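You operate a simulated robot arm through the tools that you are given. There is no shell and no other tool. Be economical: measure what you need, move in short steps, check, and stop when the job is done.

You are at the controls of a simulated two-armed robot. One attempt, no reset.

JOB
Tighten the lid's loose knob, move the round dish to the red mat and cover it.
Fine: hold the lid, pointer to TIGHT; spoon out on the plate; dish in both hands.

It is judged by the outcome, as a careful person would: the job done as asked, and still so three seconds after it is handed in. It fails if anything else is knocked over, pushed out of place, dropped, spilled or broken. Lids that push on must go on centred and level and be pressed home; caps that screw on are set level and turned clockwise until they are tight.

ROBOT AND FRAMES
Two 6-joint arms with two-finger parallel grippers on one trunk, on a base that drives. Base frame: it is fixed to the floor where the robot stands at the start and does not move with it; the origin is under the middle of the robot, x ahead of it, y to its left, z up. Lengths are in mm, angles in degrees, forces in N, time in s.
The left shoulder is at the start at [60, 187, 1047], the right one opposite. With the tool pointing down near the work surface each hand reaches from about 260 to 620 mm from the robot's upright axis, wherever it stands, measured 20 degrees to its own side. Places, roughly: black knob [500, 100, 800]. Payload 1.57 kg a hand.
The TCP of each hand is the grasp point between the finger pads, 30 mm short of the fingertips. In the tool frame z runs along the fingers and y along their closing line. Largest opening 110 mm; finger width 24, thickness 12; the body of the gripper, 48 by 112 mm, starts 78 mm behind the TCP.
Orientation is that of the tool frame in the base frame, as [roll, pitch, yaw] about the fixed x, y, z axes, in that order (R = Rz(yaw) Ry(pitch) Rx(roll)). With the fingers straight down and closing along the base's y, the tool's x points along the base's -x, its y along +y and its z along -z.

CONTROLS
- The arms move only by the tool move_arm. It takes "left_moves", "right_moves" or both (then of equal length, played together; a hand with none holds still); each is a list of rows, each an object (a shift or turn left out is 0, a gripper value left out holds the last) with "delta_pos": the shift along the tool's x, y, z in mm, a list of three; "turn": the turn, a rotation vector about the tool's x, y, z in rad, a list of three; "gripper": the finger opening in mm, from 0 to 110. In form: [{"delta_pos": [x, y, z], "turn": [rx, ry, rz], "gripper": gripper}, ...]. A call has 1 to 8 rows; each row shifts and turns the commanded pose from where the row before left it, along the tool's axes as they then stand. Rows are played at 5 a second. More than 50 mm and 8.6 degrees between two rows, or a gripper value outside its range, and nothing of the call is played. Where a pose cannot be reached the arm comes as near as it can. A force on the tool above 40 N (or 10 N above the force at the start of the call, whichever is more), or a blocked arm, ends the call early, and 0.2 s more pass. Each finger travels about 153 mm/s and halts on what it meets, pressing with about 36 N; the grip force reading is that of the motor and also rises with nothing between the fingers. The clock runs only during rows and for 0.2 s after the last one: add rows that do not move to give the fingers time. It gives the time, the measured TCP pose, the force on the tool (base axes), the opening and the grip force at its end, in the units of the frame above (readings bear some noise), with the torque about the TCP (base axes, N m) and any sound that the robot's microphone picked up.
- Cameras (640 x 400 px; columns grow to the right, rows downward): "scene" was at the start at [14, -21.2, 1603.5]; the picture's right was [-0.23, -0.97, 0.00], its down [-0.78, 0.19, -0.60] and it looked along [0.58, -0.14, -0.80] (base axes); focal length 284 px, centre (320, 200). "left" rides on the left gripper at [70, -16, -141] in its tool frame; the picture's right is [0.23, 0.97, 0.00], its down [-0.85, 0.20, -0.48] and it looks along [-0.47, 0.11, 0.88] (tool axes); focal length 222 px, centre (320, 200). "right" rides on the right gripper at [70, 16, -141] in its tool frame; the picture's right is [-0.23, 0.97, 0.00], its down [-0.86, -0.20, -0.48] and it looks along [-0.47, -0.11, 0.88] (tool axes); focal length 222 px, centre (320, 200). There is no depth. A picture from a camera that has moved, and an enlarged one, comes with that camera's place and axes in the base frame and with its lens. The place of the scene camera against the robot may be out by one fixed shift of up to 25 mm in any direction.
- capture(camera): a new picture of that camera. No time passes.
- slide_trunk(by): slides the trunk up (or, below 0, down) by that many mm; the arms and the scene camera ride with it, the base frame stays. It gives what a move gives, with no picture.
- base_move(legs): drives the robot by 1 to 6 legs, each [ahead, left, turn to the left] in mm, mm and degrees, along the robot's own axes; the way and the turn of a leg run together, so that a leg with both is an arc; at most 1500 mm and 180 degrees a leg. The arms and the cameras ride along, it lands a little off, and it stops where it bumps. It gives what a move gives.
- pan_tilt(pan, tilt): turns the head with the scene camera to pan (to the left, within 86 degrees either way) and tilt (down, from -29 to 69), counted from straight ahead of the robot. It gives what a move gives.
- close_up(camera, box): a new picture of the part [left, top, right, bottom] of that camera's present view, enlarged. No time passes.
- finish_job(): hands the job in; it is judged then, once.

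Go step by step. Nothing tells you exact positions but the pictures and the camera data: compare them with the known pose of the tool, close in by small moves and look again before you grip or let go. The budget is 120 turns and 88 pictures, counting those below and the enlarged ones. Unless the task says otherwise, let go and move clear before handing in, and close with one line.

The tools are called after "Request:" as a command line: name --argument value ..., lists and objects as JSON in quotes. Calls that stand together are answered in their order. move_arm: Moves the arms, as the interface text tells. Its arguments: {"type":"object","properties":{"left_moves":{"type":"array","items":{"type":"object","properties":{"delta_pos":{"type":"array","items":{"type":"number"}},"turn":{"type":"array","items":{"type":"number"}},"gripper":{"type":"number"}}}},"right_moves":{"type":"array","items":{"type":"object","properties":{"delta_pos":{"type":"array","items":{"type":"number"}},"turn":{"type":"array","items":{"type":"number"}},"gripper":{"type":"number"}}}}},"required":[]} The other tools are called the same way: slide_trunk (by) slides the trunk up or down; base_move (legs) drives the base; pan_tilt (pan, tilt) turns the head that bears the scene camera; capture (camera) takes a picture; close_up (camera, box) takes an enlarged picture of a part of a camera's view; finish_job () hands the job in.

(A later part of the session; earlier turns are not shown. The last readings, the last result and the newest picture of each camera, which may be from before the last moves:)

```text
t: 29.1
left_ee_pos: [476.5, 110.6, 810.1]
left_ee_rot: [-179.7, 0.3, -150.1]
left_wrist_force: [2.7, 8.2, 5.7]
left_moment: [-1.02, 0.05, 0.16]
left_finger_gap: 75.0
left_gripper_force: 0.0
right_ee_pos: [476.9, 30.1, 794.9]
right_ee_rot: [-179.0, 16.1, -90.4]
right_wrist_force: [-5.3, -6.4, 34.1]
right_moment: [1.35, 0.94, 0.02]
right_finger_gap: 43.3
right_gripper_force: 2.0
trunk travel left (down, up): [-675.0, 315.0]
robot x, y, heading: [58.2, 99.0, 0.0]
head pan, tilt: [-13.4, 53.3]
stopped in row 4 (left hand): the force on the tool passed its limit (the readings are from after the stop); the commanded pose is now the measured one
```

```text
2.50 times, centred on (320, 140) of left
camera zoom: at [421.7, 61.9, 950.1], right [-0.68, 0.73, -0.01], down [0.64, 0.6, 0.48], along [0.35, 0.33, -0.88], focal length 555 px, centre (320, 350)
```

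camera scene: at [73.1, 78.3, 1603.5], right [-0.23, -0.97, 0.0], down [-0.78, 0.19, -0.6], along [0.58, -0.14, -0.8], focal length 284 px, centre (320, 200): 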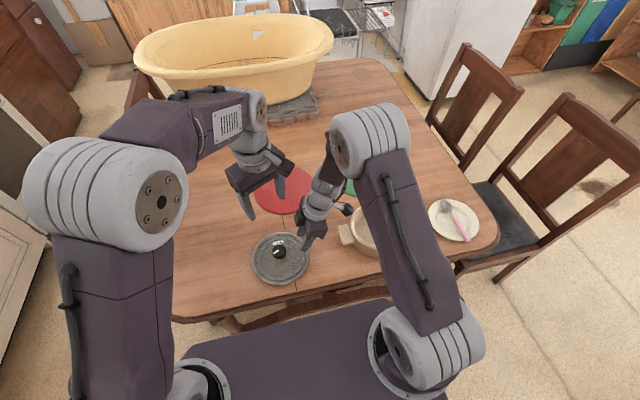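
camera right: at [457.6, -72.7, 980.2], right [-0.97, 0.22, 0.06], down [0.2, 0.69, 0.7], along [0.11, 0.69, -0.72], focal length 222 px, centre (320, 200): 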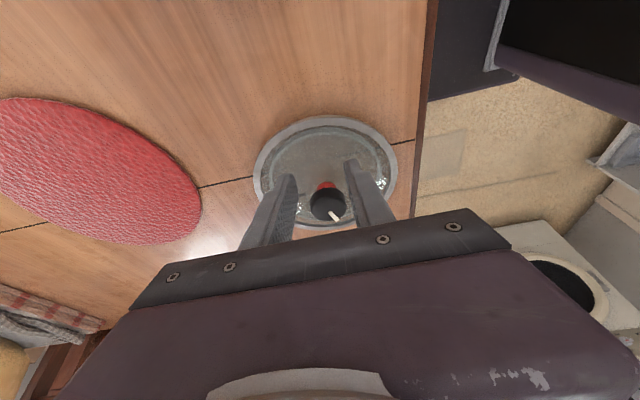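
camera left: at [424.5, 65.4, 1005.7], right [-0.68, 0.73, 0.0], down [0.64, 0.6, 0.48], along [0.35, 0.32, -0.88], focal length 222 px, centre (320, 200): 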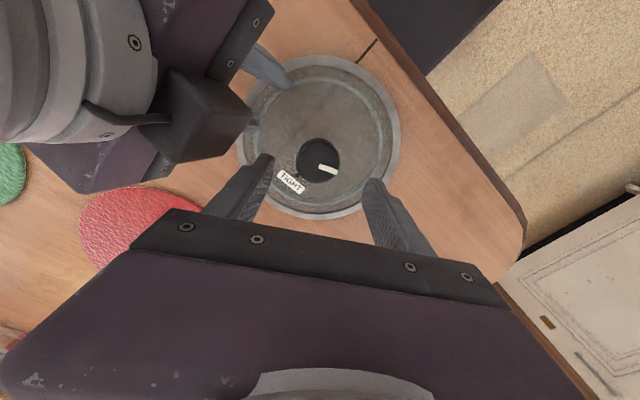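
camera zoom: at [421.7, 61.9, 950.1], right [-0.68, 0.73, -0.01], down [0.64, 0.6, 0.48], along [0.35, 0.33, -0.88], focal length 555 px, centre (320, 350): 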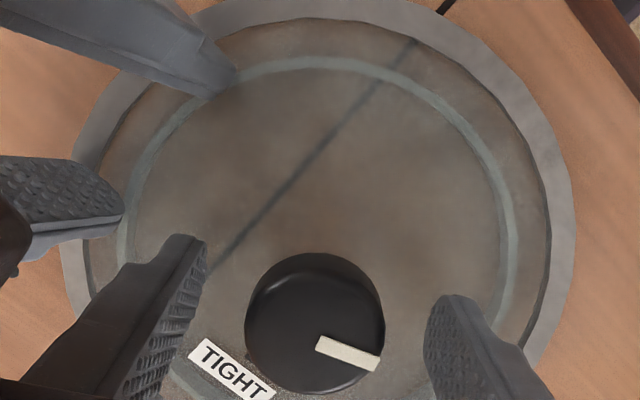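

The left hand touched the right hand's body at about z≈934; there's no sign the lid moved. I'll raise and un-rotate the left hand, then tilt the right hand further away to make room.

Request:
move_arm --left_moves '[{"delta_pos": [0, 0, -30]}, {"delta_pos": [0, 0, -40]}, {"delta_pos": [0, 0, -40]}, {"turn": [0, 0, 0.13]}, {"turn": [0, 0, 0.13]}, {"turn": [0, 0, 0.13]}, {"turn": [0, 0, 0.13]}, {}]'

Request:
move_arm --right_moves '[{"delta_pos": [-1.9, 0, -6.7]}, {"delta_pos": [-1.9, 0, -6.7]}, {}]'

Request:
capture --camera "left"

Request:
close_up --camera "scene" --box '[180, 130, 372, 300]'

```text
t: 30.1
left_ee_pos: [474.9, 111.2, 917.1]
left_ee_rot: [-179.9, 0.3, -156.5]
left_wrist_force: [0.4, -0.3, 0.6]
left_moment: [-0.01, 0.01, -0.02]
left_finger_gap: 75.0
left_gripper_force: 0.1
right_ee_pos: [477.7, 30.4, 792.9]
right_ee_rot: [-179.1, 16.2, -90.2]
right_wrist_force: [-5.5, -0.8, 32.5]
right_moment: [0.35, 0.92, 0.17]
right_finger_gap: 44.6
right_gripper_force: 2.3
trunk travel left (down, up): [-675.0, 315.0]
robot x, y, heading: [58.0, 99.1, -0.3]
head pan, tilt: [-13.4, 53.3]
stopped in row 5 (right hand): the force on the tool passed its limit (the readings are from after the stop); the commanded pose is now the measured one
```

```text
t: 30.9
left_ee_pos: [477.1, 110.9, 917.9]
left_ee_rot: [-179.9, 0.1, -156.5]
left_wrist_force: [0.0, -0.3, 0.2]
left_moment: [-0.01, 0.01, 0.04]
left_finger_gap: 74.9
left_gripper_force: 0.1
right_ee_pos: [478.3, 29.5, 805.1]
right_ee_rot: [-179.3, 15.8, -90.3]
right_wrist_force: [0.9, -0.1, 0.7]
right_moment: [-0.01, 0.05, 0.02]
right_finger_gap: 39.8
right_gripper_force: 0.0
trunk travel left (down, up): [-675.0, 315.0]
robot x, y, heading: [57.0, 98.3, -0.2]
head pan, tilt: [-13.4, 53.3]
```

```text
49 pictures are left
camera left: at [418.1, 69.0, 1058.1], right [-0.6, 0.8, 0.0], down [0.7, 0.52, 0.48], along [0.39, 0.28, -0.88], focal length 222 px, centre (320, 200)
```

left: 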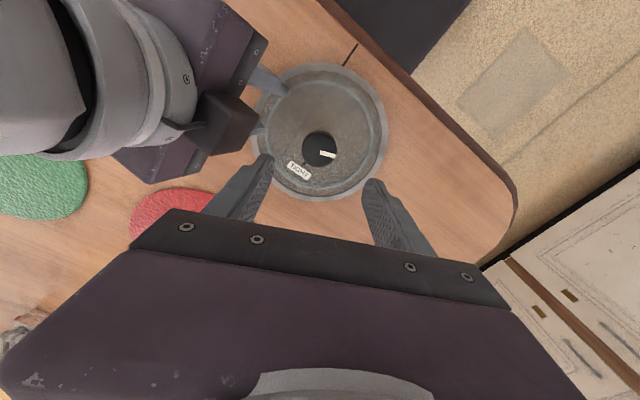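

```text
2.35 times, centred on (276, 215) of scene
camera zoom: at [74.5, 78.8, 1603.4], right [-0.23, -0.97, 0.0], down [-0.78, 0.19, -0.6], along [0.58, -0.14, -0.8], focal length 669 px, centre (424, 165)
```

zoom: 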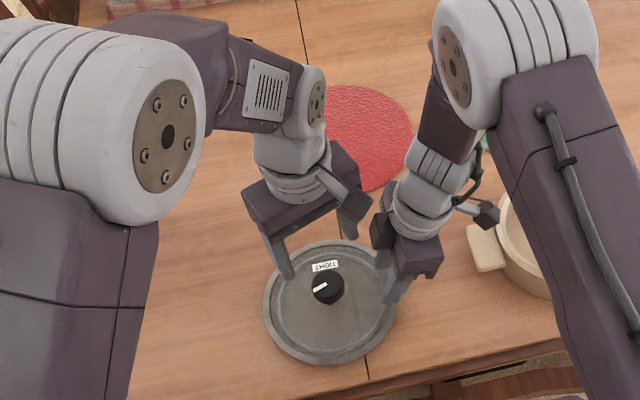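

A black box on the right hand's lid side was in the way. Tilting the right hand to about 38° clears it, so I'll do that and press down again.

Request:
move_arm --right_moves '[{"turn": [0, -0.128, 0]}, {"turn": [0, -0.128, 0]}, {"turn": [0, -0.128, 0]}, {}]' --left_moves '[{"turn": [0, 0, 0.137]}, {"turn": [0, 0, 0.137]}, {"turn": [0, 0, 0.137]}, {}]'

Request:
move_arm --right_moves '[{"delta_pos": [3.1, 0, 3.9]}, {"delta_pos": [1.85, 0, 2.4]}, {"delta_pos": [1.2, 0, 1.6]}, {"delta_pos": [1.2, 0, 1.6]}, {"delta_pos": [1.2, 0, 1.6]}, {}]'

Request:
capture --camera "left"

Request:
close_up --camera "scene" --box '[180, 130, 372, 300]'

```text
t: 31.9
left_ee_pos: [476.3, 111.3, 916.9]
left_ee_rot: [-179.9, 0.0, 180.0]
left_wrist_force: [-0.1, 0.9, -0.3]
left_moment: [-0.03, -0.04, -0.04]
left_finger_gap: 75.1
left_gripper_force: 0.1
right_ee_pos: [478.9, 32.1, 805.3]
right_ee_rot: [-179.0, 38.0, -89.9]
right_wrist_force: [0.3, 0.0, 0.8]
right_moment: [-0.01, -0.03, 0.01]
right_finger_gap: 40.1
right_gripper_force: 0.2
trunk travel left (down, up): [-675.0, 315.0]
robot x, y, heading: [58.3, 99.2, -0.3]
head pan, tilt: [-13.4, 53.3]
```

```text
t: 33.2
left_ee_pos: [476.0, 109.8, 917.4]
left_ee_rot: [-180.0, 0.2, 179.9]
left_wrist_force: [0.0, 1.1, 0.6]
left_moment: [0.01, 0.05, -0.01]
left_finger_gap: 75.2
left_gripper_force: 0.1
right_ee_pos: [479.8, 31.7, 796.0]
right_ee_rot: [-178.4, 38.5, -89.6]
right_wrist_force: [-4.6, -6.9, 28.0]
right_moment: [0.11, 0.71, 0.26]
right_finger_gap: 43.1
right_gripper_force: 1.6
trunk travel left (down, up): [-675.0, 315.0]
robot x, y, heading: [56.9, 97.0, -0.0]
head pan, tilt: [-13.4, 53.3]
stopped in row 6 (right hand): the force on the tool passed its limit (the readings are from after the stop); the commanded pose is now the measured one
```

```text
47 pictures are left
camera left: at [403.4, 94.0, 1058.9], right [-0.23, 0.97, 0.0], down [0.85, 0.2, 0.48], along [0.47, 0.11, -0.88], focal length 222 px, centre (320, 200)
```

left: 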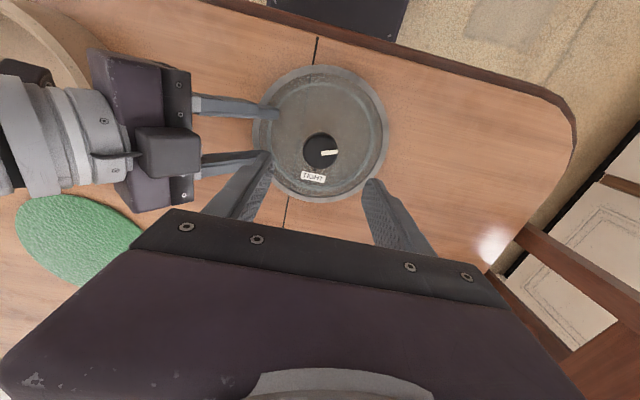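

```text
2.35 times, centred on (276, 215) of scene
camera zoom: at [71.2, 77.2, 1603.6], right [-0.23, -0.97, 0.0], down [-0.78, 0.19, -0.6], along [0.58, -0.14, -0.8], focal length 669 px, centre (424, 165)
```

zoom: 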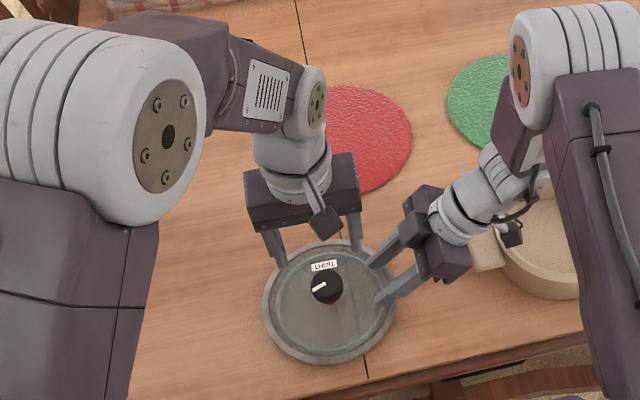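

There's clear room now. I'll narrow the left opening to 58, lower onto the knob, check, then grip.

Request:
move_arm --left_moves '[{"delta_pos": [0.5, 1, 0], "gripper": 58}, {"delta_pos": [0, 0, 40]}, {"delta_pos": [0, 0, 40]}, {"delta_pos": [0, 0, 15]}, {"delta_pos": [0, 0, 8]}, {"delta_pos": [0, 0, 5]}, {}]'

Request:
close_up --camera "left" --box '[200, 60, 440, 220]'

```text
t: 34.0
left_ee_pos: [473.9, 111.0, 838.6]
left_ee_rot: [-180.0, 0.1, 179.9]
left_wrist_force: [0.3, -0.3, 0.8]
left_moment: [-0.03, -0.03, 0.03]
left_finger_gap: 58.0
left_gripper_force: 0.1
right_ee_pos: [480.0, 31.5, 796.4]
right_ee_rot: [-178.5, 38.5, -89.7]
right_wrist_force: [-3.9, -3.8, 22.3]
right_moment: [0.06, 0.61, 0.24]
right_finger_gap: 43.5
right_gripper_force: 1.7
trunk travel left (down, up): [-675.0, 315.0]
robot x, y, heading: [56.3, 99.9, -0.1]
head pan, tilt: [-13.4, 53.3]
stopped in row 4 (right hand): the force on the tool passed its limit (the readings are from after the stop); the commanded pose is now the measured one
```

```text
2.50 times, centred on (320, 140) of left
camera zoom: at [402.7, 94.3, 980.1], right [-0.23, 0.97, 0.0], down [0.85, 0.2, 0.48], along [0.47, 0.11, -0.88], focal length 555 px, centre (320, 350)
```

zoom: 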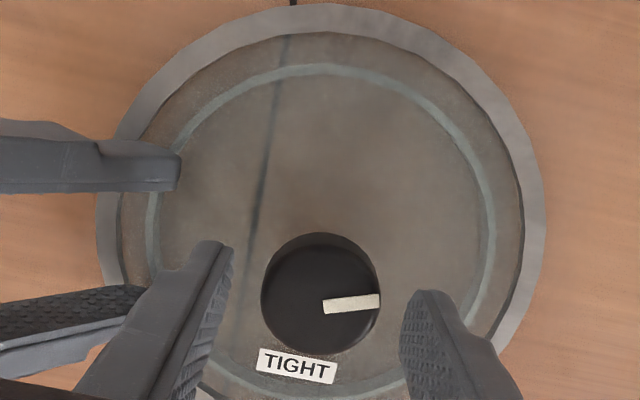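

Request:
move_arm --right_moves '[{"delta_pos": [-0.5, 0, -0.6]}, {}]'

Request:
move_arm --left_moves '[{"delta_pos": [-1, 0, 10]}, {"delta_pos": [0, 0, 10]}, {"delta_pos": [0, 0, 7]}, {"delta_pos": [0, 0, 5]}, {}]'

Request:
close_up --camera "left" --box '[200, 60, 440, 220]'

```text
t: 34.6
left_ee_pos: [473.9, 111.5, 839.3]
left_ee_rot: [-180.0, 0.1, 179.9]
left_wrist_force: [0.3, 0.1, 0.1]
left_moment: [0.0, 0.02, -0.03]
left_finger_gap: 57.9
left_gripper_force: 0.0
right_ee_pos: [480.2, 31.3, 796.0]
right_ee_rot: [-178.6, 38.3, -89.7]
right_wrist_force: [-2.9, -3.5, 19.8]
right_moment: [0.07, 0.5, 0.1]
right_finger_gap: 42.0
right_gripper_force: 1.1
trunk travel left (down, up): [-675.0, 315.0]
robot x, y, heading: [59.3, 101.2, -0.1]
head pan, tilt: [-13.4, 53.3]
```

```text
t: 35.8
left_ee_pos: [473.4, 110.0, 806.2]
left_ee_rot: [-180.0, 0.1, 179.9]
left_wrist_force: [-1.5, 0.4, -0.4]
left_moment: [0.04, -0.02, -0.02]
left_finger_gap: 58.0
left_gripper_force: 0.1
right_ee_pos: [480.3, 30.9, 796.2]
right_ee_rot: [-178.6, 38.3, -89.7]
right_wrist_force: [-2.3, -3.6, 20.8]
right_moment: [0.12, 0.55, 0.12]
right_finger_gap: 42.0
right_gripper_force: 0.8
trunk travel left (down, up): [-675.0, 315.0]
robot x, y, heading: [63.0, 99.5, 0.1]
head pan, tilt: [-13.4, 53.3]
```

```text
2.50 times, centred on (320, 140) of left
camera zoom: at [403.1, 94.3, 948.2], right [-0.23, 0.97, 0.0], down [0.85, 0.2, 0.48], along [0.47, 0.11, -0.88], focal length 555 px, centre (320, 350)
```

zoom: 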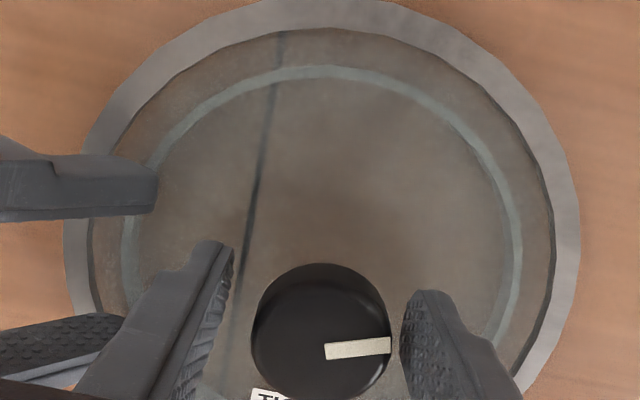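

The knob centre is about [475.8,111.3]. I'll shift slightly, drop 3 mm, and close.

Request:
move_arm --left_moves '[{"delta_pos": [-2, 1, 3]}, {}, {"gripper": 45}, {"gripper": 38}, {"gripper": 30}, {"gripper": 20}, {}, {}]'

Request:
close_up --camera "left" --box '[200, 60, 440, 220]'

```text
t: 37.6
left_ee_pos: [475.6, 112.8, 803.3]
left_ee_rot: [180.0, 0.1, 180.0]
left_wrist_force: [1.8, 10.1, 1.7]
left_moment: [0.34, -0.02, 0.02]
left_finger_gap: 40.8
left_gripper_force: 36.6
right_ee_pos: [479.8, 30.1, 795.0]
right_ee_rot: [-178.6, 38.3, -89.6]
right_wrist_force: [-2.7, -8.8, 23.0]
right_moment: [-0.08, 0.59, 0.2]
right_finger_gap: 41.7
right_gripper_force: 1.1
trunk travel left (down, up): [-675.0, 315.0]
robot x, y, heading: [61.4, 101.0, 0.0]
head pan, tilt: [-13.4, 53.3]
```

```text
2.50 times, centred on (320, 140) of left
camera zoom: at [404.8, 95.8, 945.4], right [-0.23, 0.97, 0.0], down [0.85, 0.2, 0.48], along [0.47, 0.11, -0.88], focal length 555 px, centre (320, 350)
```

zoom: 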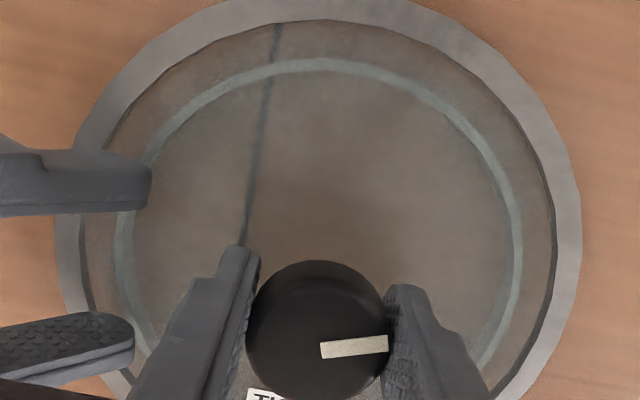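

The knob is gripped at 40.8 mm. I'll relieve the side load and turn clockwise about 30° to see the response.

Request:
move_arm --left_moves '[{"delta_pos": [0, 1.5, 0]}, {"turn": [0, 0, 0.13]}, {"turn": [0, 0, 0.13]}, {"turn": [0, 0, 0.13]}, {"turn": [0, 0, 0.13]}, {}]'

Request:
close_up --camera "left" --box '[160, 20, 480, 220]'

```text
t: 39.0
left_ee_pos: [476.1, 113.9, 804.8]
left_ee_rot: [179.8, 0.0, 149.9]
left_wrist_force: [1.9, 5.9, 3.0]
left_moment: [0.27, 0.55, 0.04]
left_finger_gap: 41.0
left_gripper_force: 36.4
right_ee_pos: [479.3, 31.4, 795.1]
right_ee_rot: [-178.4, 38.4, -89.7]
right_wrist_force: [-2.7, -6.5, 21.8]
right_moment: [-0.03, 0.55, 0.13]
right_finger_gap: 41.8
right_gripper_force: 1.0
trunk travel left (down, up): [-675.0, 315.0]
robot x, y, heading: [61.9, 99.1, -0.0]
head pan, tilt: [-13.4, 53.3]
```

```text
2.00 times, centred on (320, 120) of left
camera zoom: at [406.4, 134.5, 945.3], right [0.29, 0.96, 0.0], down [0.84, -0.25, 0.48], along [0.46, -0.14, -0.88], focal length 444 px, centre (320, 360)
```

zoom: 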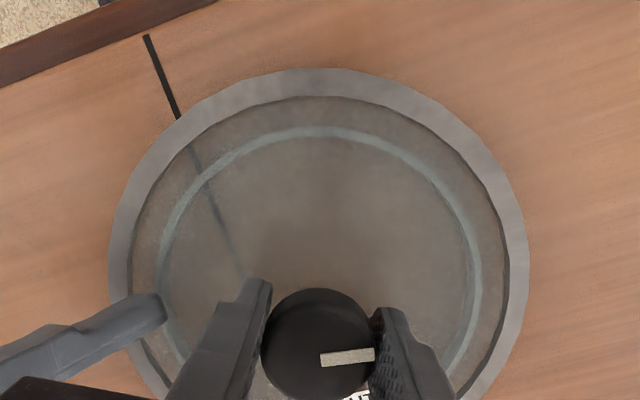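

The knob turns and the lid stays put. I'll continue clockwise.

Request:
move_arm --left_moves '[{"delta_pos": [0, 0, 0.5], "turn": [0, 0, 0.13]}, {"delta_pos": [0, 0, 0.5], "turn": [0, 0, 0.13]}, {"turn": [0, 0, 0.13]}, {"turn": [0, 0, 0.13]}, {"turn": [0, 0, 0.13]}, {"turn": [0, 0, 0.13]}, {}]'

Request:
close_up --camera "left" --box '[160, 20, 480, 220]'

```text
t: 40.6
left_ee_pos: [477.8, 114.6, 803.7]
left_ee_rot: [179.9, 0.2, 105.3]
left_wrist_force: [16.2, 19.1, 18.3]
left_moment: [-0.24, -0.04, 0.04]
left_finger_gap: 40.7
left_gripper_force: 36.5
right_ee_pos: [480.1, 33.1, 795.1]
right_ee_rot: [-178.6, 38.3, -89.6]
right_wrist_force: [-2.3, -12.9, 26.9]
right_moment: [-0.16, 0.58, 0.63]
right_finger_gap: 42.3
right_gripper_force: 0.8
trunk travel left (down, up): [-675.0, 315.0]
robot x, y, heading: [59.5, 99.3, -0.0]
head pan, tilt: [-13.4, 53.3]
```

```text
2.00 times, centred on (320, 120) of left
camera zoom: at [441.7, 177.8, 944.4], right [0.88, 0.48, 0.0], down [0.42, -0.77, 0.48], along [0.23, -0.42, -0.88], focal length 444 px, centre (320, 360)
```

zoom: 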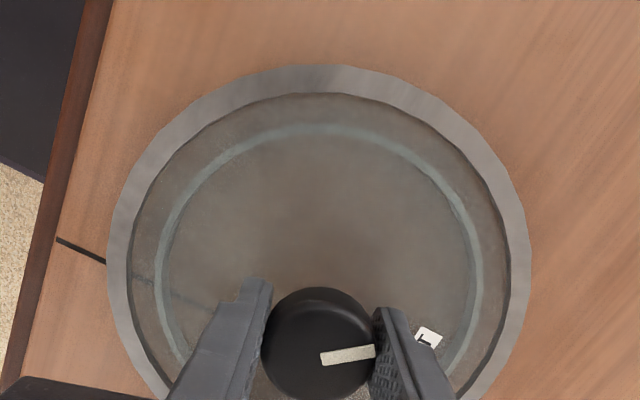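

Request:
move_arm --left_moves '[{"delta_pos": [0.8, 1.5, -0.8]}, {"turn": [0, 0, 0.13]}, {"turn": [0, 0, 0.13]}, {"turn": [0, 0, 0.13]}, {}]'

Request:
close_up --camera "left" --box '[160, 20, 480, 220]'

Request:
close_up --camera "right" --box '[200, 80, 440, 230]'

```text
t: 41.8
left_ee_pos: [477.2, 114.6, 803.9]
left_ee_rot: [-180.0, 0.0, 83.0]
left_wrist_force: [6.1, 0.9, 0.0]
left_moment: [0.22, 0.12, 0.01]
left_finger_gap: 40.8
left_gripper_force: 35.9
right_ee_pos: [480.0, 31.9, 795.0]
right_ee_rot: [-178.6, 38.4, -89.8]
right_wrist_force: [-1.8, -1.2, 30.1]
right_moment: [0.22, 0.61, 0.3]
right_finger_gap: 41.5
right_gripper_force: 0.6
trunk travel left (down, up): [-675.0, 315.0]
robot x, y, heading: [56.7, 100.1, -0.2]
head pan, tilt: [-13.4, 53.3]
```

```text
2.00 times, centred on (320, 120) of left
camera zoom: at [468.4, 185.9, 944.9], right [0.99, 0.11, 0.0], down [0.09, -0.87, 0.48], along [0.05, -0.48, -0.88], focal length 444 px, centre (320, 360)
```

zoom: 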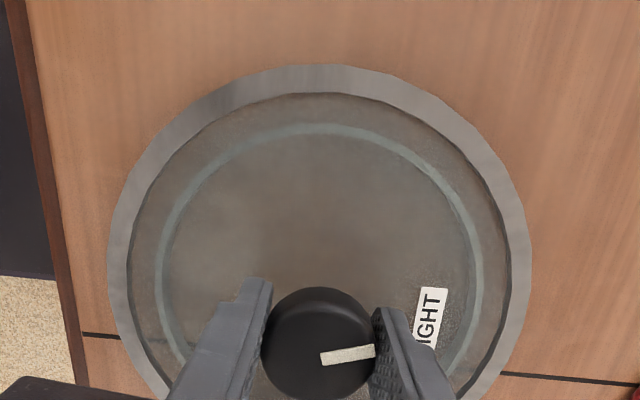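

```text
2.67 times, centred on (320, 155) of right
camera zoom: at [460.8, -110.8, 864.3], right [-0.97, 0.19, 0.12], down [0.19, 0.37, 0.91], along [0.13, 0.91, -0.4], focal length 592 px, centre (320, 320)
```

zoom: 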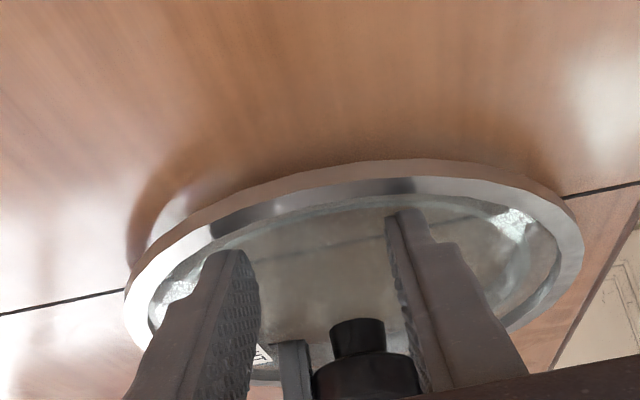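

About 7° remain. I'll finish the turn, check the torque, and look again.

Request:
move_arm --left_moves '[{"delta_pos": [0, 0.5, 0], "turn": [0, 0, 0.06]}, {"turn": [0, 0, 0.06]}, {}]'

Request:
close_up --camera "left" --box '[200, 60, 440, 230]'

```text
t: 42.6
left_ee_pos: [478.0, 115.2, 804.1]
left_ee_rot: [180.0, 0.0, 76.2]
left_wrist_force: [1.6, -2.3, -3.3]
left_moment: [0.38, 0.12, 0.02]
left_finger_gap: 40.7
left_gripper_force: 35.9
right_ee_pos: [479.5, 31.2, 795.7]
right_ee_rot: [-178.5, 38.5, -89.8]
right_wrist_force: [-2.3, 0.0, 28.3]
right_moment: [0.24, 0.66, 0.13]
right_finger_gap: 41.1
right_gripper_force: 1.0
trunk travel left (down, up): [-675.0, 315.0]
robot x, y, heading: [58.7, 98.8, -0.4]
head pan, tilt: [-13.4, 53.3]
```

```text
2.35 times, centred on (320, 145) of left
camera zoom: at [477.1, 186.3, 945.0], right [1.0, -0.01, 0.0], down [-0.01, -0.88, 0.48], along [-0.01, -0.48, -0.88], focal length 523 px, centre (320, 329)
```

zoom: 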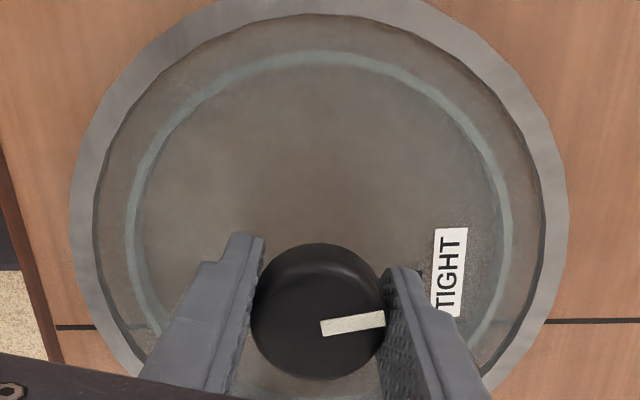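

The pointer is still about 8° short of the label line, so I'll turn on in small steps.

Request:
move_arm --left_moves '[{"turn": [0, 0, 0.05]}, {"turn": [0, 0, 0.05]}, {"turn": [0, 0, 0.04]}, {}]'

Request:
close_up --camera "left" --box '[200, 60, 440, 230]'

```text
t: 43.6
left_ee_pos: [477.9, 115.2, 804.0]
left_ee_rot: [179.9, 0.0, 68.1]
left_wrist_force: [-4.0, -3.0, -1.5]
left_moment: [0.12, 0.34, -0.01]
left_finger_gap: 40.4
left_gripper_force: 36.1
right_ee_pos: [479.2, 30.7, 796.1]
right_ee_rot: [-178.7, 38.3, -89.7]
right_wrist_force: [-1.3, -0.1, 23.5]
right_moment: [0.19, 0.55, -0.03]
right_finger_gap: 41.0
right_gripper_force: 0.5
trunk travel left (down, up): [-675.0, 315.0]
robot x, y, heading: [60.7, 98.9, -0.2]
head pan, tilt: [-13.4, 53.3]
```

```text
2.35 times, centred on (320, 145) of left
camera zoom: at [487.4, 185.4, 945.1], right [0.99, -0.15, 0.0], down [-0.13, -0.87, 0.48], along [-0.07, -0.47, -0.88], focal length 523 px, centre (320, 329)
```

zoom: 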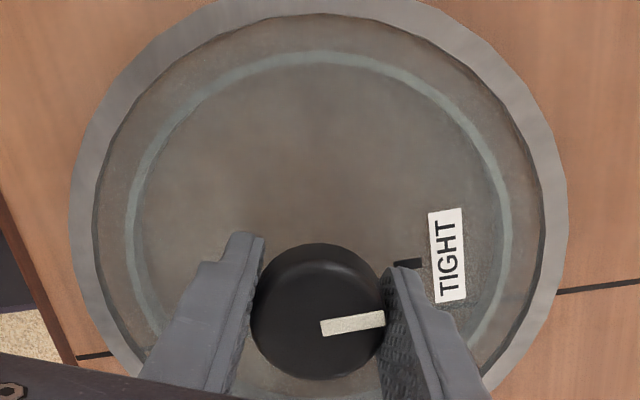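

Pointer and mark look aligned (both about 1–2°). I'll release the knob, rise, and check from directly above.

Request:
move_arm --left_moves '[{"gripper": 50}, {"gripper": 58}, {"delta_pos": [0, 0, -20]}, {"delta_pos": [0, 0, -40]}, {"delta_pos": [0, 0, -40]}, {}]'

Request:
close_up --camera "left" --box '[240, 50, 400, 200]'

Request:
close_up --camera "right" --box '[200, 80, 440, 230]'

```text
t: 45.0
left_ee_pos: [478.5, 115.7, 905.5]
left_ee_rot: [179.8, 0.0, 68.2]
left_wrist_force: [0.6, 0.5, -0.4]
left_moment: [0.02, -0.03, -0.03]
left_finger_gap: 57.9
left_gripper_force: 0.0
right_ee_pos: [479.3, 30.5, 796.3]
right_ee_rot: [-178.6, 38.3, -89.7]
right_wrist_force: [-1.7, -3.9, 22.5]
right_moment: [0.14, 0.55, 0.05]
right_finger_gap: 41.6
right_gripper_force: 0.5
trunk travel left (down, up): [-675.0, 315.0]
robot x, y, heading: [58.9, 99.0, -0.1]
head pan, tilt: [-13.4, 53.3]
```

```text
2.67 times, centred on (320, 125) of left
camera zoom: at [487.9, 186.8, 1046.6], right [0.99, -0.15, 0.0], down [-0.13, -0.87, 0.48], along [-0.07, -0.47, -0.88], focal length 592 px, centre (320, 400)
```

zoom: 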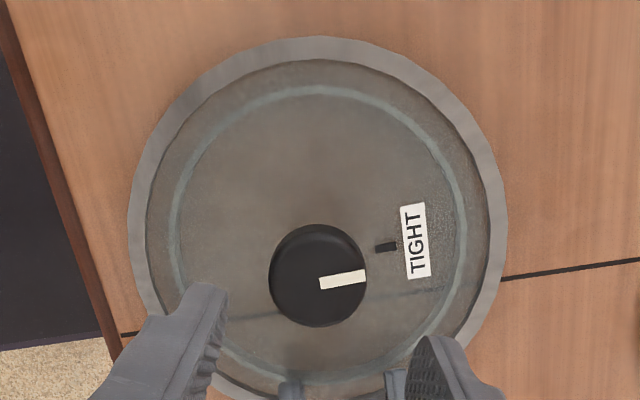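

```text
2.67 times, centred on (320, 155) of right
camera zoom: at [461.0, -111.4, 864.3], right [-0.97, 0.19, 0.12], down [0.19, 0.37, 0.91], along [0.13, 0.91, -0.4], focal length 592 px, centre (320, 320)
```

zoom: 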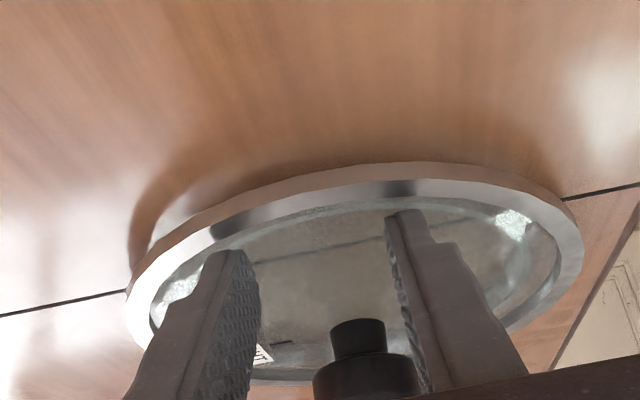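

The pointer is aligned with the TIGHT mark to within about 1.5°. I'll release the right hand and confirm from the scene camera.

Request:
move_arm --right_moves '[{"delta_pos": [-6, 0, -8]}, {"delta_pos": [-18, 0, -24]}, {"delta_pos": [0, 0, -40]}, {"delta_pos": [0, 0, -40]}, {"delta_pos": [0, 0, -40]}, {"delta_pos": [0, 0, -40]}, {}]' --left_moves '[{}, {"delta_pos": [0, 0, -40]}, {"delta_pos": [0, 0, -40]}, {"delta_pos": [0, 0, -40]}, {"delta_pos": [40, 0, 0]}, {"delta_pos": [40, 0, 0]}, {"delta_pos": [40, 0, 0]}]'

Request:
capture --camera "scene"

Request:
close_up --camera "scene" --box '[240, 225, 320, 295]'

```text
t: 46.6
left_ee_pos: [526.1, 226.4, 1024.9]
left_ee_rot: [179.9, 0.0, 68.3]
left_wrist_force: [0.6, 0.2, 0.5]
left_moment: [-0.03, 0.03, 0.01]
left_finger_gap: 57.9
left_gripper_force: 0.1
right_ee_pos: [476.1, -69.9, 961.4]
right_ee_rot: [-178.8, 38.2, -89.7]
right_wrist_force: [-0.2, 0.7, -1.1]
right_moment: [-0.03, 0.02, 0.0]
right_finger_gap: 39.8
right_gripper_force: 0.0
trunk travel left (down, up): [-675.0, 315.0]
robot x, y, heading: [56.9, 102.6, 0.1]
head pan, tilt: [-13.4, 53.3]
```

```text
34 pictures are left
camera scene: at [74.8, 80.0, 1603.5], right [-0.23, -0.97, 0.0], down [-0.78, 0.19, -0.6], along [0.58, -0.14, -0.8], focal length 284 px, centre (320, 200)
```

scene: 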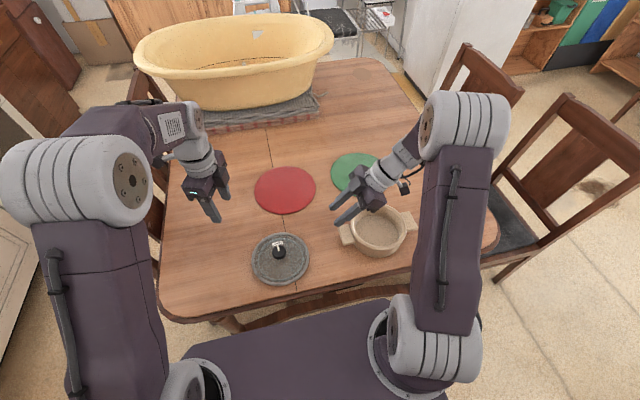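

```text
5.71 times, centred on (280, 260) of scene
camera zoom: at [74.8, 80.0, 1603.5], right [-0.23, -0.97, 0.0], down [-0.78, 0.19, -0.6], along [0.58, -0.14, -0.8], focal length 1624 px, centre (549, -143)
```

zoom: 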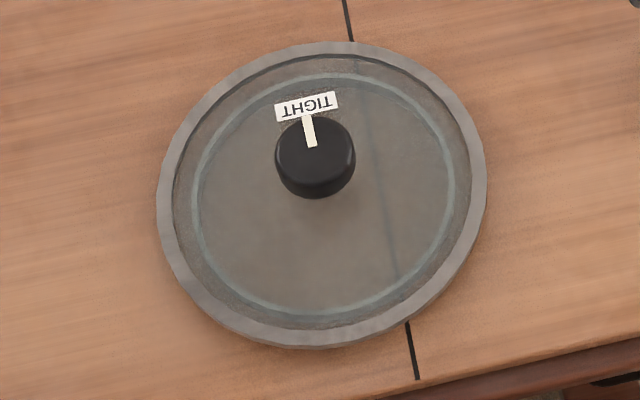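

The knob points at TIGHT and no red shows any more. Next is the dish: I'll set both hands pointing down and closing along x, and drive right to face it.

Request:
move_arm --right_moves '[{"turn": [0, 0.133, 0]}, {"turn": [0, 0.133, 0]}, {"turn": [0, 0.133, 0]}, {"turn": [0, 0.133, 0]}, {"turn": [0, 0.133, 0], "gripper": 100}, {"delta_pos": [0, 0, -45]}, {}]' --left_moves '[{"turn": [0, 0, -0.126]}, {"turn": [0, 0, -0.126]}, {"turn": [0, 0, -0.127]}, {"gripper": 100}, {}, {}, {}]'

Request:
base_move --legs '[[0, -308, 0]]'

Request:
capture --camera "left"

Request:
capture --camera "right"

Request:
capture --camera "scene"

```text
t: 48.2
left_ee_pos: [525.1, 225.5, 1023.2]
left_ee_rot: [-180.0, 0.0, 89.9]
left_wrist_force: [-0.4, -0.1, -0.1]
left_moment: [-0.01, 0.01, -0.03]
left_finger_gap: 100.1
left_gripper_force: 0.1
right_ee_pos: [476.4, -71.2, 1004.9]
right_ee_rot: [-179.0, 0.3, -90.6]
right_wrist_force: [0.5, 0.7, 0.0]
right_moment: [0.0, 0.02, -0.01]
right_finger_gap: 99.8
right_gripper_force: 0.0
trunk travel left (down, up): [-675.0, 315.0]
robot x, y, heading: [61.1, 102.2, -0.1]
head pan, tilt: [-13.4, 53.3]
```

```text
t: 50.3
left_ee_pos: [524.8, -80.0, 1024.0]
left_ee_rot: [180.0, 0.0, 90.2]
left_wrist_force: [0.3, 0.8, 0.5]
left_moment: [0.03, 0.0, 0.01]
left_finger_gap: 100.0
left_gripper_force: 0.1
right_ee_pos: [479.5, -376.3, 1004.5]
right_ee_rot: [-179.0, 0.3, -90.1]
right_wrist_force: [0.7, -0.5, -0.4]
right_moment: [0.01, 0.01, -0.02]
right_finger_gap: 100.1
right_gripper_force: 0.1
trunk travel left (down, up): [-675.0, 315.0]
robot x, y, heading: [59.2, -208.2, 0.5]
head pan, tilt: [-13.4, 53.3]
```

```text
32 pictures are left
camera left: at [506.4, -9.7, 1165.3], right [0.97, 0.23, 0.0], down [0.2, -0.85, 0.48], along [0.11, -0.47, -0.88], focal length 222 px, centre (320, 200)
```

left: 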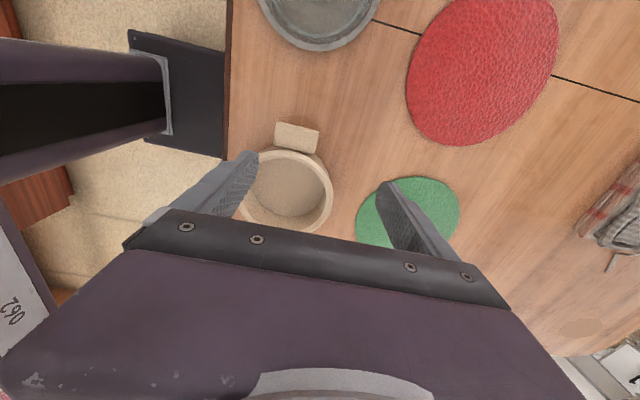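

```text
31 pictures are left
camera right: at [460.1, -446.2, 1146.9], right [-0.97, 0.23, -0.02], down [0.19, 0.85, 0.48], along [0.13, 0.47, -0.87], focal length 222 px, centre (320, 200)
```

right: 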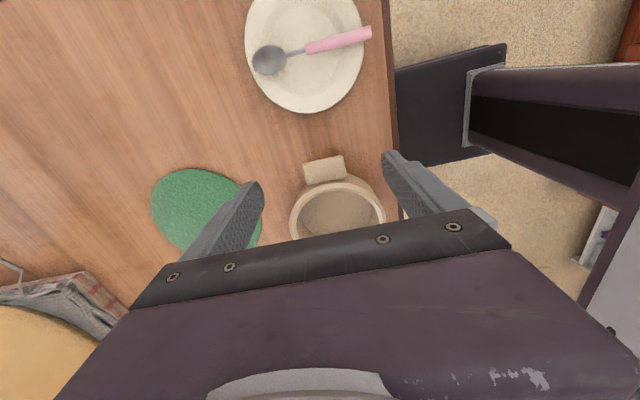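

```text
30 pictures are left
camera scene: at [74.5, -229.8, 1603.5], right [-0.23, -0.97, 0.0], down [-0.78, 0.18, -0.6], along [0.58, -0.14, -0.8], focal length 284 px, centre (320, 200)
```

scene: 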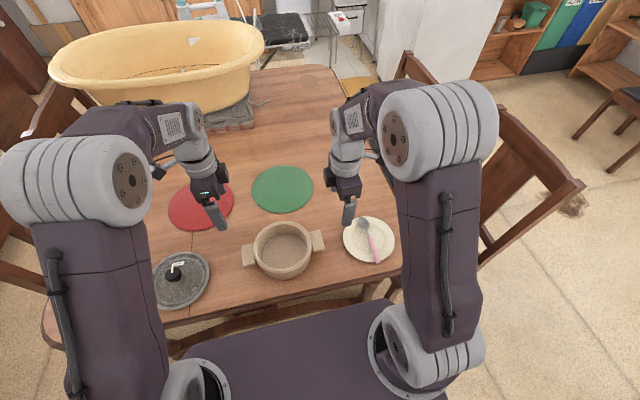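

The handles are about 66 mm wide along x, centred near [490,-102] and [490,-312], with tops at about z≈797. I'll bring both hands over them.

Request:
move_arm --left_moves '[{"delta_pos": [-10, -18, 0], "gripper": 108}, {"delta_pos": [-9, -17, 0]}, {"delta_pos": [0, 0, 45]}, {"delta_pos": [0, 0, 45]}, {"delta_pos": [0, 0, 44]}, {}]' --right_moves '[{"delta_pos": [-31, -5, 0], "gripper": 108}, {"delta_pos": [-30, -5, 0]}, {"delta_pos": [0, 0, 40]}, {"delta_pos": [0, 0, 40]}, {"delta_pos": [0, 0, 35]}, {}]'

Request:
capture --camera "left"

Request:
capture --camera "right"

```text
t: 51.7
left_ee_pos: [486.2, -98.8, 891.3]
left_ee_rot: [180.0, 0.0, 90.3]
left_wrist_force: [0.0, 0.5, 0.4]
left_moment: [-0.01, 0.0, -0.02]
left_finger_gap: 108.0
left_gripper_force: 0.0
right_ee_pos: [489.2, -314.5, 890.6]
right_ee_rot: [-179.0, 0.2, -90.3]
right_wrist_force: [-0.3, 0.5, -0.3]
right_moment: [-0.01, 0.01, -0.01]
right_finger_gap: 108.0
right_gripper_force: 0.1
trunk travel left (down, up): [-675.0, 315.0]
robot x, y, heading: [61.4, -207.1, 0.4]
head pan, tilt: [-13.4, 53.3]
```

```text
29 pictures are left
camera left: at [468.7, -29.3, 1032.0], right [0.97, 0.23, 0.0], down [0.2, -0.85, 0.48], along [0.11, -0.47, -0.88], focal length 222 px, centre (320, 200)
```

left: 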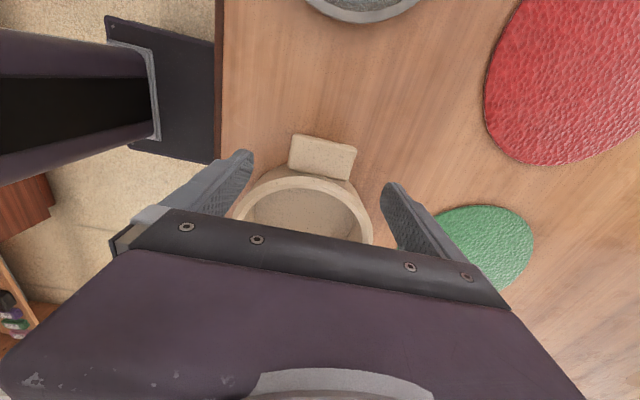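

```text
28 pictures are left
camera right: at [471.0, -384.8, 1031.2], right [-0.97, 0.23, -0.02], down [0.19, 0.85, 0.49], along [0.13, 0.47, -0.87], focal length 222 px, centre (320, 200)
```

right: 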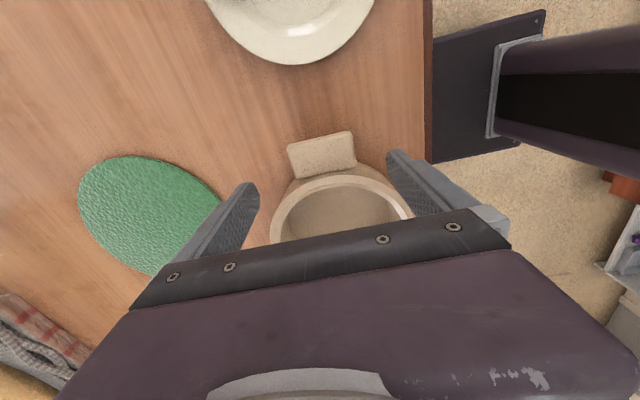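

Both hands are centred over the handles. I'll lower to z≈791 and close both together.

Request:
move_arm --left_moves '[{"delta_pos": [0, 3, 35]}, {"delta_pos": [0, 0, 35]}, {"delta_pos": [0, 0, 20]}, {"delta_pos": [0, 0, 10]}, {}]' --right_moves '[{"delta_pos": [0, -1, 35]}, {"delta_pos": [0, 0, 35]}, {"delta_pos": [0, 0, 20]}, {"delta_pos": [0, 0, 10]}, {}]'

Request:
move_arm --left_moves '[{"gripper": 90}, {"gripper": 80}, {"gripper": 70}, {"gripper": 60}, {"gripper": 40}, {}, {}]' --right_moves '[{"gripper": 90}, {"gripper": 80}, {"gripper": 70}, {"gripper": 60}, {"gripper": 40}, {}, {}]'

Request:
capture --camera "left"

```text
t: 52.9
left_ee_pos: [490.5, -100.2, 790.7]
left_ee_rot: [179.9, 0.0, 90.3]
left_wrist_force: [0.0, 0.1, -0.5]
left_moment: [0.01, -0.02, 0.0]
left_finger_gap: 107.8
left_gripper_force: 0.1
right_ee_pos: [492.4, -314.0, 790.0]
right_ee_rot: [-178.9, 0.3, -90.2]
right_wrist_force: [-0.1, 0.3, 0.7]
right_moment: [-0.02, -0.01, 0.0]
right_finger_gap: 108.4
right_gripper_force: 0.0
trunk travel left (down, up): [-675.0, 315.0]
robot x, y, heading: [60.0, -206.2, 0.4]
head pan, tilt: [-13.4, 53.3]
```

```text
t: 54.5
left_ee_pos: [491.9, -99.4, 790.2]
left_ee_rot: [180.0, 0.0, 90.4]
left_wrist_force: [-0.6, 0.4, 0.0]
left_moment: [-0.05, 0.24, -0.26]
left_finger_gap: 69.9
left_gripper_force: 35.8
right_ee_pos: [493.1, -313.8, 790.2]
right_ee_rot: [-179.0, 0.2, -90.2]
right_wrist_force: [-1.5, 0.4, 1.6]
right_moment: [0.03, 0.42, 0.29]
right_finger_gap: 69.7
right_gripper_force: 35.7
trunk travel left (down, up): [-675.0, 315.0]
robot x, y, heading: [60.1, -210.2, 0.4]
head pan, tilt: [-13.4, 53.3]
```

```text
27 pictures are left
camera left: at [473.8, -29.5, 931.6], right [0.97, 0.23, 0.0], down [0.2, -0.85, 0.48], along [0.11, -0.47, -0.88], focal length 222 px, centre (320, 200)
```

left: 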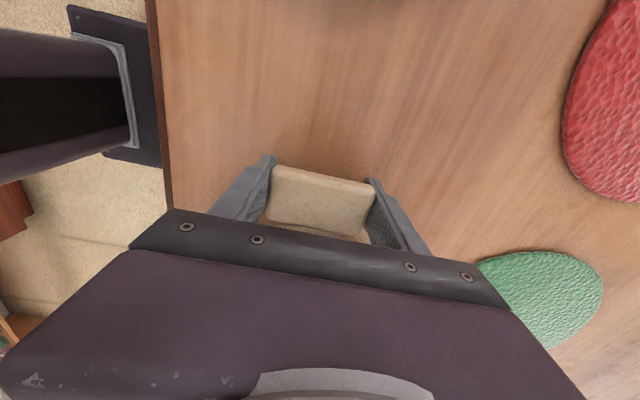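

Both handles are held firmly at 70 mm. I'll lift 90 mm together.

Request:
move_arm --left_moves '[{"delta_pos": [0, 0, -5]}, {"delta_pos": [0, 0, -15]}, {"delta_pos": [0, 0, -20]}, {"delta_pos": [0, 0, -25]}, {"delta_pos": [0, 0, -25]}, {}, {}]' --right_moves '[{"delta_pos": [0, 0, -5]}, {"delta_pos": [0, 0, -15]}, {"delta_pos": [0, 0, -20]}, {"delta_pos": [0, 0, -25]}, {"delta_pos": [0, 0, -25]}, {}, {}]'

Request:
capture --camera "scene"

```text
t: 56.1
left_ee_pos: [492.1, -98.5, 879.9]
left_ee_rot: [-180.0, 0.0, 90.3]
left_wrist_force: [-1.2, -6.6, 7.1]
left_moment: [-0.98, 0.15, -0.64]
left_finger_gap: 69.7
left_gripper_force: 36.2
right_ee_pos: [493.2, -313.6, 878.9]
right_ee_rot: [-179.1, 0.2, -90.3]
right_wrist_force: [-0.4, 5.6, -12.5]
right_moment: [-1.23, -0.12, 0.52]
right_finger_gap: 69.8
right_gripper_force: 35.9
trunk travel left (down, up): [-675.0, 315.0]
robot x, y, heading: [62.5, -205.3, 0.4]
head pan, tilt: [-13.4, 53.3]
```

```text
26 pictures are left
camera scene: at [75.0, -230.3, 1603.4], right [-0.23, -0.97, 0.0], down [-0.78, 0.18, -0.6], along [0.58, -0.14, -0.8], focal length 284 px, centre (320, 200)
```

scene: 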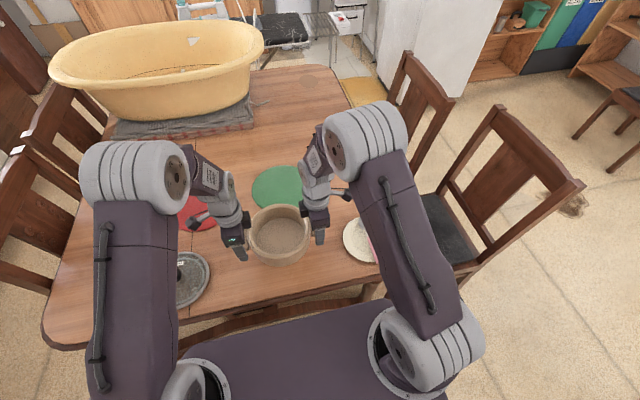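

The dish is level at about 90 mm up. The mat centre works out at about [754,55] with radius about 115. I'll drive ahead 140 and left 261 with the dish held up; it clears the lid's knob.

Request:
base_move --legs '[[140, 0, 0], [0, 261, -0.4]]'

Request:
capture --camera "scene"

```text
t: 58.9
left_ee_pos: [630.3, 163.2, 879.3]
left_ee_rot: [180.0, -0.1, 90.2]
left_wrist_force: [3.6, 1.7, -0.6]
left_moment: [-0.24, 0.0, -0.06]
left_finger_gap: 70.0
left_gripper_force: 35.3
right_ee_pos: [631.4, -50.4, 880.0]
right_ee_rot: [-179.0, 0.1, -90.2]
right_wrist_force: [-4.0, -1.8, -5.3]
right_moment: [-0.31, 0.0, 0.85]
right_finger_gap: 69.7
right_gripper_force: 36.2
trunk travel left (down, up): [-675.0, 315.0]
robot x, y, heading: [197.9, 53.7, 0.2]
head pan, tilt: [-13.4, 53.3]
```

```text
25 pictures are left
camera scene: at [213.2, 32.1, 1603.4], right [-0.23, -0.97, 0.0], down [-0.78, 0.18, -0.6], along [0.58, -0.14, -0.8], focal length 284 px, centre (320, 200)
```

scene: 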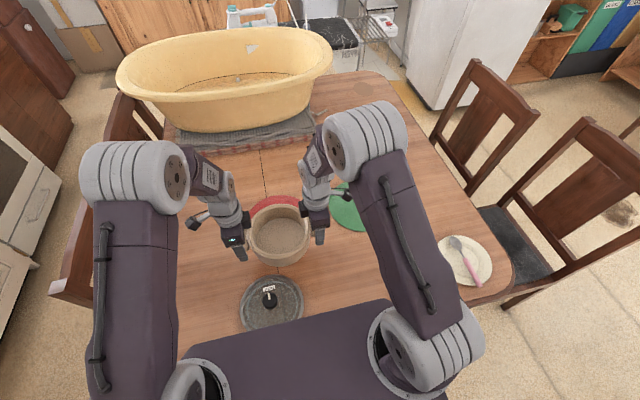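

Arrived with the dish steady. I'll extend both arms 122 mm ahead together.

Request:
move_arm --left_moves '[{"delta_pos": [0, 14, 0]}, {"delta_pos": [0, 20, 0]}, {"delta_pos": [0, 22, 0]}, {"delta_pos": [0, 22, 0]}, {"delta_pos": [0, 22, 0]}, {"delta_pos": [0, 22, 0]}, {}, {}]' --right_moves '[{"delta_pos": [0, -14, 0]}, {"delta_pos": [0, -20, 0]}, {"delta_pos": [0, -22, 0]}, {"delta_pos": [0, -22, 0]}, {"delta_pos": [0, -22, 0]}, {"delta_pos": [0, -22, 0]}, {}, {}]'

Request:
close_up --camera "scene" --box '[160, 130, 400, 310]'

Request:
capture --camera "left"

```text
t: 60.7
left_ee_pos: [753.0, 162.6, 879.0]
left_ee_rot: [179.9, 0.1, 90.3]
left_wrist_force: [6.8, -4.8, 6.1]
left_moment: [-1.0, 0.09, 0.04]
left_finger_gap: 69.7
left_gripper_force: 36.0
right_ee_pos: [753.3, -50.9, 883.5]
right_ee_rot: [-179.3, 0.2, -90.1]
right_wrist_force: [-5.2, 4.6, -12.1]
right_moment: [-1.06, -0.08, 1.18]
right_finger_gap: 70.0
right_gripper_force: 36.2
trunk travel left (down, up): [-675.0, 315.0]
robot x, y, heading: [197.1, 51.4, 0.3]
head pan, tilt: [-13.4, 53.3]
```

```text
2.22 times, centred on (280, 220) of scene
camera zoom: at [213.9, 32.6, 1603.4], right [-0.23, -0.97, 0.0], down [-0.78, 0.18, -0.6], along [0.58, -0.14, -0.8], focal length 632 px, centre (409, 156)
```

zoom: 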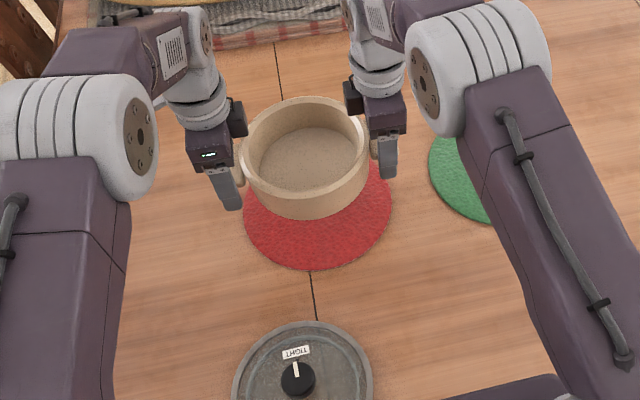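

```text
23 pictures are left
camera left: at [734.8, 233.3, 1020.2], right [0.97, 0.23, 0.0], down [0.2, -0.85, 0.48], along [0.11, -0.47, -0.88], focal length 222 px, centre (320, 200)
```

left: 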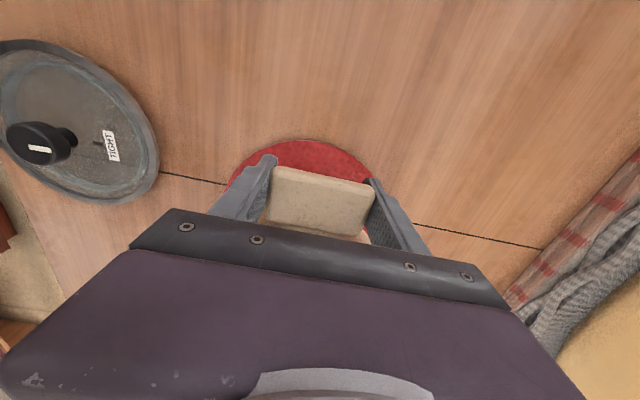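

The dish is over the mat centre. I'll lower both hands together, slowing for the last few mm.

Request:
move_arm --left_moves '[{"delta_pos": [-1, 0, 15]}, {"delta_pos": [-1, 0, 20]}, {"delta_pos": [0, 0, 20]}, {"delta_pos": [0, 0, 15]}, {"delta_pos": [0, 0, 7]}, {}]' --right_moves '[{"delta_pos": [1, 0, 15]}, {"delta_pos": [1, 0, 20]}, {"delta_pos": [0, 0, 21]}, {"delta_pos": [0, 0, 16]}, {"delta_pos": [0, 0, 8]}, {}]'

```text
t: 62.1
left_ee_pos: [751.2, 163.7, 801.9]
left_ee_rot: [-179.9, 0.1, 90.2]
left_wrist_force: [6.5, -5.7, -11.1]
left_moment: [0.91, -0.01, 0.73]
left_finger_gap: 70.1
left_gripper_force: 36.4
right_ee_pos: [754.7, -53.9, 803.3]
right_ee_rot: [-178.9, 0.2, -90.3]
right_wrist_force: [-6.8, 6.0, 4.7]
right_moment: [0.82, 0.04, 0.51]
right_finger_gap: 70.0
right_gripper_force: 35.7
trunk travel left (down, up): [-675.0, 315.0]
robot x, y, heading: [196.0, 52.2, 0.0]
head pan, tilt: [-13.4, 53.3]
```

Request:
move_arm --left_moves '[{"delta_pos": [0, 0, 3]}, {"delta_pos": [0, 0, 3]}, {"delta_pos": [0, 0, 2]}, {}]' --right_moves '[{"delta_pos": [0, 0, 3]}, {"delta_pos": [0, 0, 3]}, {"delta_pos": [0, 0, 2]}, {}]'

Request:
close_up --camera "scene" --box '[220, 150, 380, 270]'

```text
t: 63.1
left_ee_pos: [752.1, 161.8, 796.9]
left_ee_rot: [179.5, 0.0, 90.2]
left_wrist_force: [5.7, 2.4, 24.0]
left_moment: [0.01, 0.12, -0.25]
left_finger_gap: 69.6
left_gripper_force: 36.7
right_ee_pos: [753.7, -54.5, 797.3]
right_ee_rot: [-178.7, 0.1, -90.2]
right_wrist_force: [5.2, -7.1, 17.0]
right_moment: [0.52, 0.53, 0.36]
right_finger_gap: 69.9
right_gripper_force: 35.8
trunk travel left (down, up): [-675.0, 315.0]
robot x, y, heading: [198.8, 53.2, 0.2]
head pan, tilt: [-13.4, 53.3]
```

```text
3.33 times, centred on (300, 210) of scene
camera zoom: at [208.4, 31.4, 1603.9], right [-0.23, -0.97, 0.0], down [-0.78, 0.18, -0.6], along [0.58, -0.14, -0.8], focal length 947 px, centre (387, 167)
```

zoom: 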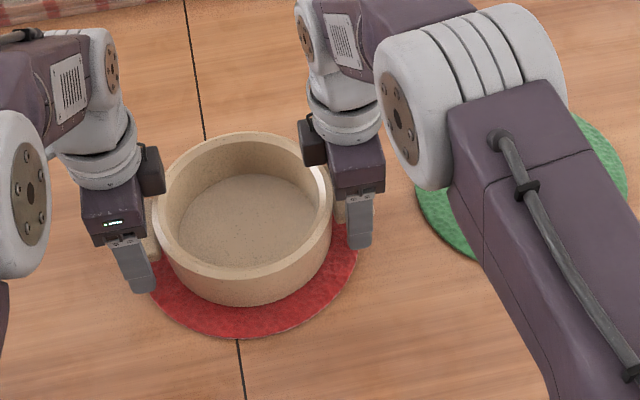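

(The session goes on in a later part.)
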